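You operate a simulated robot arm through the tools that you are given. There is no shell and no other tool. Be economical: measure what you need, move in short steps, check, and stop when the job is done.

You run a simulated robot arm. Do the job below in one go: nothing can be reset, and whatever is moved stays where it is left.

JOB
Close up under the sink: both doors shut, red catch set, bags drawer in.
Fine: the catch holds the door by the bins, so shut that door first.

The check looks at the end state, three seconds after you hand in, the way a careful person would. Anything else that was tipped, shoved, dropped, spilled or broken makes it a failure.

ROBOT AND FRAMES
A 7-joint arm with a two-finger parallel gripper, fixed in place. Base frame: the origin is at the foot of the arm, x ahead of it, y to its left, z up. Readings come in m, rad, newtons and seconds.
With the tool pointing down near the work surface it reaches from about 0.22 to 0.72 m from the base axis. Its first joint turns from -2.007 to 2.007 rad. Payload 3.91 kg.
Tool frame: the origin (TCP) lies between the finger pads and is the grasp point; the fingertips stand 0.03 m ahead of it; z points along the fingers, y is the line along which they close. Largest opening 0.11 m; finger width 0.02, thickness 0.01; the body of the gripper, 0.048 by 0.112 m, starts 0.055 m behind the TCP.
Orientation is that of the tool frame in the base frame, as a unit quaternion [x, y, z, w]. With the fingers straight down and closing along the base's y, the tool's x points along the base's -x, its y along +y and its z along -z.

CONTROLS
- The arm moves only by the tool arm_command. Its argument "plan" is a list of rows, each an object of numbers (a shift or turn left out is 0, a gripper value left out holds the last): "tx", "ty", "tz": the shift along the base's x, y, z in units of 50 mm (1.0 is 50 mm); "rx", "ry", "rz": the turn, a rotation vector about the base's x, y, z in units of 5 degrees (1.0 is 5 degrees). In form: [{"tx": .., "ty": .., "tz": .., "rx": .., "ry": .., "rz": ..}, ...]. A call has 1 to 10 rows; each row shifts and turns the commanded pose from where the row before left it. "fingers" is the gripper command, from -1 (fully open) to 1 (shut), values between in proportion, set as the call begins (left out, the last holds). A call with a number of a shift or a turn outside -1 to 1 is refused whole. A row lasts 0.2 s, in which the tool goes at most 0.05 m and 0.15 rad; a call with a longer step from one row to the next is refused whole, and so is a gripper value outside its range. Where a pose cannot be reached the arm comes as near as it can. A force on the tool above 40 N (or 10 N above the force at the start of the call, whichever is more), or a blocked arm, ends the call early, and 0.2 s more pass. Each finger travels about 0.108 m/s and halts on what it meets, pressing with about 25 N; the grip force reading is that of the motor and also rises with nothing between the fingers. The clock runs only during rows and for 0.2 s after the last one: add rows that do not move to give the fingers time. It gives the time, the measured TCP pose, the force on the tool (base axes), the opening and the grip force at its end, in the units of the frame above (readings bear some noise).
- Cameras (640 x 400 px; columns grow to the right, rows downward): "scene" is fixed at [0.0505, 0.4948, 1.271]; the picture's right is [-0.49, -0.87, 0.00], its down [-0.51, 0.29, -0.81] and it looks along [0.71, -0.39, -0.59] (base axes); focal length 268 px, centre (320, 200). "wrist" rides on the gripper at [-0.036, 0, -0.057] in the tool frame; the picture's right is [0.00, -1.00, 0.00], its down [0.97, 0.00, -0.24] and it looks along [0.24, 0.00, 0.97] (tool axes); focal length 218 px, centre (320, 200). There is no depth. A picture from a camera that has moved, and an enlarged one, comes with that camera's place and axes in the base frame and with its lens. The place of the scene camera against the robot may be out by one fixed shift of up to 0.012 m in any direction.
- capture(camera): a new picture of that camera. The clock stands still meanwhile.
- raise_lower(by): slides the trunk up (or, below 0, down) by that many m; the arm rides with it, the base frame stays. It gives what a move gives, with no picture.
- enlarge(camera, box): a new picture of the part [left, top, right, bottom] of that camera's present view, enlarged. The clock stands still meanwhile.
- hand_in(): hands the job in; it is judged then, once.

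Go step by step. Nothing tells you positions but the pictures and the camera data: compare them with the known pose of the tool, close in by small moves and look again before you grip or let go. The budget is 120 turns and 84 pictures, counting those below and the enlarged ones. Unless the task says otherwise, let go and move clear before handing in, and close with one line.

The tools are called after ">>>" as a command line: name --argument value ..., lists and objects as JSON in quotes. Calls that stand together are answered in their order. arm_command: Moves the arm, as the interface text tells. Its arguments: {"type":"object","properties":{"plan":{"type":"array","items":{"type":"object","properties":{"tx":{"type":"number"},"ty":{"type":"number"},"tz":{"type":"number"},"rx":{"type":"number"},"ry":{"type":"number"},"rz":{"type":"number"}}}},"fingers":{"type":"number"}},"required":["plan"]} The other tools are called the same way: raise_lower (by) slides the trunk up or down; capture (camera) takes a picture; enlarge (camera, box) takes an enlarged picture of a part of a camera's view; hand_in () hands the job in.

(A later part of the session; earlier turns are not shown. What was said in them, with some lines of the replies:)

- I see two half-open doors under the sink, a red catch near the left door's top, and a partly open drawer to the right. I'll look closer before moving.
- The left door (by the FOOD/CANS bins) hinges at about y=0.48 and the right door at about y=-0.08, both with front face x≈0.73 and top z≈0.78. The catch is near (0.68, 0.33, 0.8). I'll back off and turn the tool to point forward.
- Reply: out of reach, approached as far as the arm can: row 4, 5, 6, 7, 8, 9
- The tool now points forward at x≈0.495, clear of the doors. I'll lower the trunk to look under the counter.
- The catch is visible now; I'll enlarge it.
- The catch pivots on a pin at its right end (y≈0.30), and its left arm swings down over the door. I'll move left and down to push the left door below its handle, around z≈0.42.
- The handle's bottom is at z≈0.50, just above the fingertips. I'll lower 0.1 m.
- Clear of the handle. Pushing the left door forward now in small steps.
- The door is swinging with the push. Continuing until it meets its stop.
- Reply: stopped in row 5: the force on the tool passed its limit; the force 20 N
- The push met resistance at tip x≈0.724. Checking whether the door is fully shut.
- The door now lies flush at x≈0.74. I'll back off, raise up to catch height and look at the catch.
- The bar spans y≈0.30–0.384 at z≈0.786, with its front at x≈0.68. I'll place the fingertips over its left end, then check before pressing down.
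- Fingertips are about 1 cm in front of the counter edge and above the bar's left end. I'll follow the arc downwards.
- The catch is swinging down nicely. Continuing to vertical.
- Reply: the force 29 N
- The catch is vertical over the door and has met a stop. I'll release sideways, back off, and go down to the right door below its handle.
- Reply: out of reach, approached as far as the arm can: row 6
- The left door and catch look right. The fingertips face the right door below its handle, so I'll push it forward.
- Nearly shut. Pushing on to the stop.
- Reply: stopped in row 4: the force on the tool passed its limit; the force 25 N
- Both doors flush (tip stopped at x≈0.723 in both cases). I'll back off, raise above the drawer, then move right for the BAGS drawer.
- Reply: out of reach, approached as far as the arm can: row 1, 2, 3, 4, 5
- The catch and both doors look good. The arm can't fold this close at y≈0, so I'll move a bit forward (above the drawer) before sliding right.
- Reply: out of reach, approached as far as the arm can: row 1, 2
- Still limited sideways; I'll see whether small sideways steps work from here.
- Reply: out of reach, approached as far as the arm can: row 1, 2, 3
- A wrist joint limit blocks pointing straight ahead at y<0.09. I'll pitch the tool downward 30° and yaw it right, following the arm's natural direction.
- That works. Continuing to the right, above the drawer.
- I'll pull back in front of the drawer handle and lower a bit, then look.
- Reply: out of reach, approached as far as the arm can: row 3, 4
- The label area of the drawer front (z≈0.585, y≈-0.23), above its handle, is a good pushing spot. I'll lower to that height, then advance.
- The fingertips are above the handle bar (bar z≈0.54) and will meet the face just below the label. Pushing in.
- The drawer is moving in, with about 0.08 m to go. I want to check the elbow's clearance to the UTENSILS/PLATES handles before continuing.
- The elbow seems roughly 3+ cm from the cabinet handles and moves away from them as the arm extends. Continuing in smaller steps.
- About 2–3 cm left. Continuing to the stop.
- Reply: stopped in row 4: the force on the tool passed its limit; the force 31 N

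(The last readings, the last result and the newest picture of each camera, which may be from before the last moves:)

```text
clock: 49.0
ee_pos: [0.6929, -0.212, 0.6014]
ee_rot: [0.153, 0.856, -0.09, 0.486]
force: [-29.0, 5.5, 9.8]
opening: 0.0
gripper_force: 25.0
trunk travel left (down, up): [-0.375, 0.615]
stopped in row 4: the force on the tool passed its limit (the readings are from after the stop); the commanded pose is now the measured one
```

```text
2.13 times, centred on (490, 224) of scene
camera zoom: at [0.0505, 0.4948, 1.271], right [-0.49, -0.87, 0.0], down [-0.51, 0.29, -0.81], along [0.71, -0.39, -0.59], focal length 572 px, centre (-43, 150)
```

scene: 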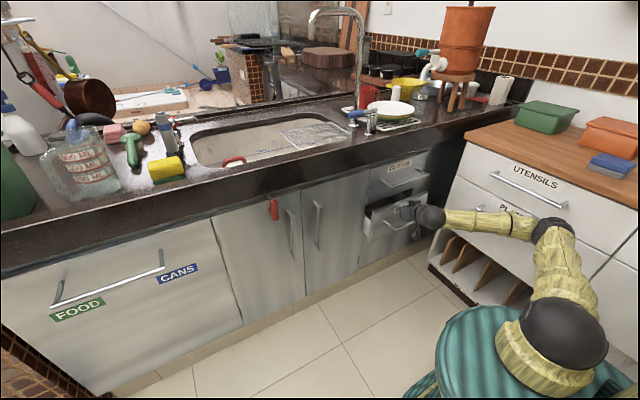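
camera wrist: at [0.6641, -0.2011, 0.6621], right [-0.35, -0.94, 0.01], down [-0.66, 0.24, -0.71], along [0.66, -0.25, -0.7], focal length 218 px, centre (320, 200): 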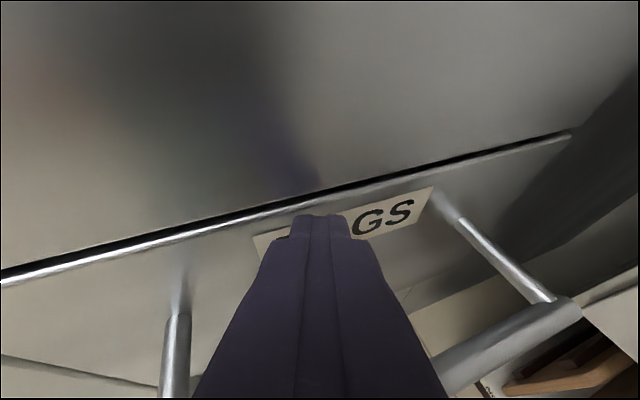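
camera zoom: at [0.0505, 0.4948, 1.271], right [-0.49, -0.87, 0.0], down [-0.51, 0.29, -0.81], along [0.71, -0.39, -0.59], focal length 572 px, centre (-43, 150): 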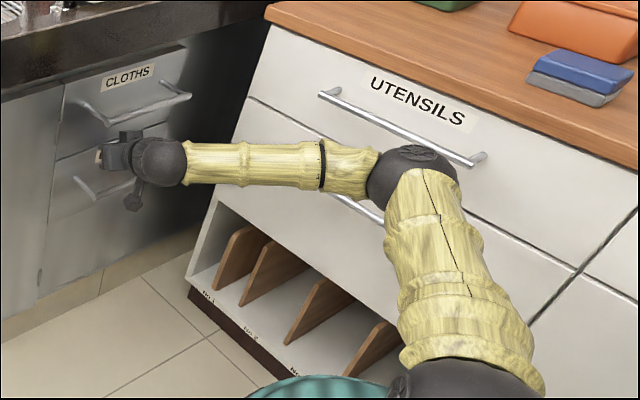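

The drawer met its stop at the same plane as the doors. I'll retreat the way I came and inspect.

>>> arm_command --plan '[{"tx": -0.3}, {"tx": -0.5}, {"tx": -0.5}, {"tx": -0.5}, {"tx": -0.5}, {"tx": -0.5}, {"tx": -0.5}, {"tx": -0.4}]'

>>> capture --camera "wrist"

>>> enlarge --camera "scene" --box '[200, 130, 460, 292]'

>>> capture --camera "scene"

```text
clock: 50.8
ee_pos: [0.5099, -0.2127, 0.5985]
ee_rot: [0.154, 0.857, -0.09, 0.484]
force: [-0.1, 0.1, 0.0]
opening: 0.0
gripper_force: 25.5
trunk travel left (down, up): [-0.375, 0.615]
```

```text
38 pictures are left
camera wrist: at [0.4813, -0.201, 0.659], right [-0.35, -0.94, 0.01], down [-0.66, 0.24, -0.71], along [0.66, -0.25, -0.71], focal length 218 px, centre (320, 200)
```

wrist: 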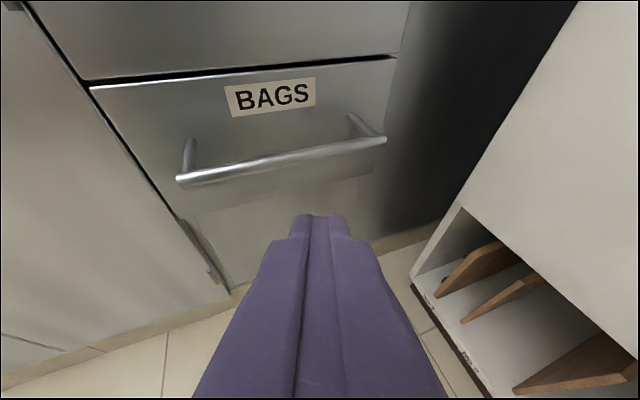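

```text
2.46 times, centred on (330, 211) of scene
camera zoom: at [0.0505, 0.4948, 1.271], right [-0.49, -0.87, 0.0], down [-0.51, 0.29, -0.81], along [0.71, -0.39, -0.59], focal length 660 px, centre (295, 173)
```

zoom: 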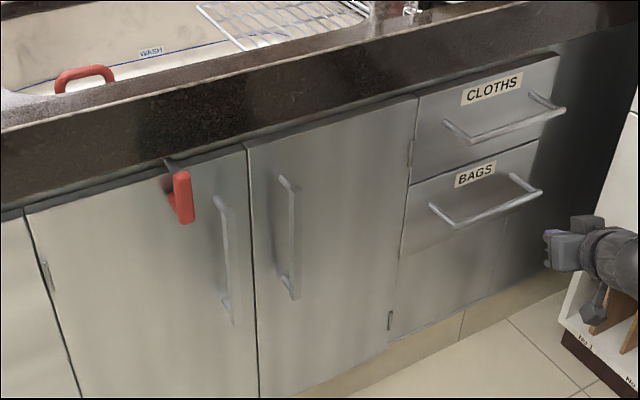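

```text
36 pictures are left
```

scene: 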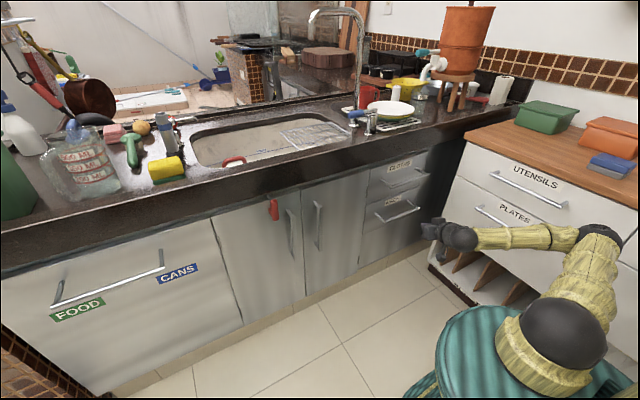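

Everything looks shut. One closer look for drawer and door flushness.

>>> enlarge --camera "wrist" --box '[0, 0, 420, 262]'

>>> enlarge --camera "scene" --box '[230, 170, 430, 295]'

```text
1.52 times, centred on (210, 131) of wrist
camera zoom: at [0.4813, -0.201, 0.659], right [-0.35, -0.94, 0.01], down [-0.66, 0.24, -0.71], along [0.66, -0.25, -0.71], focal length 333 px, centre (488, 305)
```

zoom: 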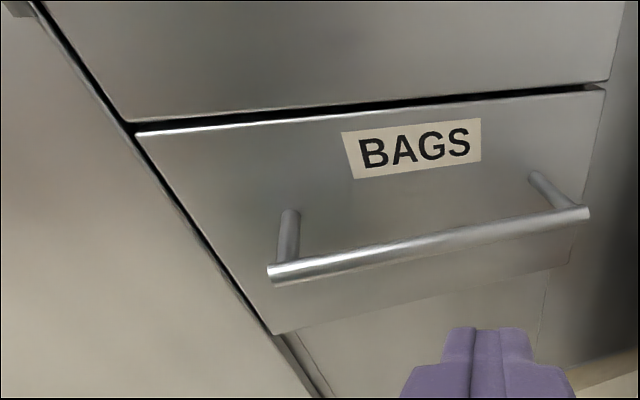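

```text
3.20 times, centred on (330, 232) of scene
camera zoom: at [0.0505, 0.4948, 1.271], right [-0.49, -0.87, 0.0], down [-0.51, 0.29, -0.81], along [0.71, -0.39, -0.59], focal length 858 px, centre (288, 96)
```

zoom: 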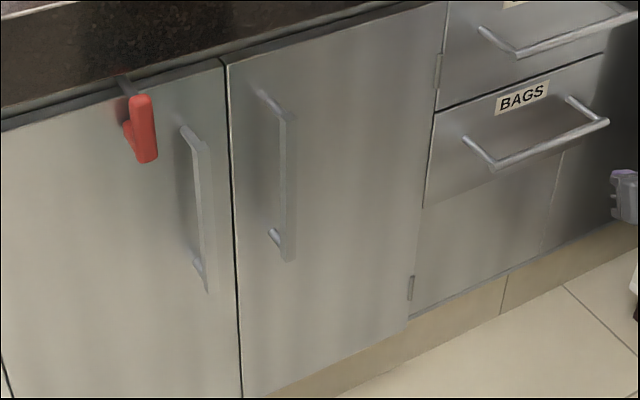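

Both doors and the BAGS drawer are flush, the catch hangs vertically over the left door, nothing else has moved, and the arm is clear. Handing in.

>>> hand_in

```text
The job is handed in.
```

The job is handed in: both doors are shut (the one by the bins first), the red catch is set over that door, the bags drawer is in, and I saw nothing else disturbed in the last pictures.
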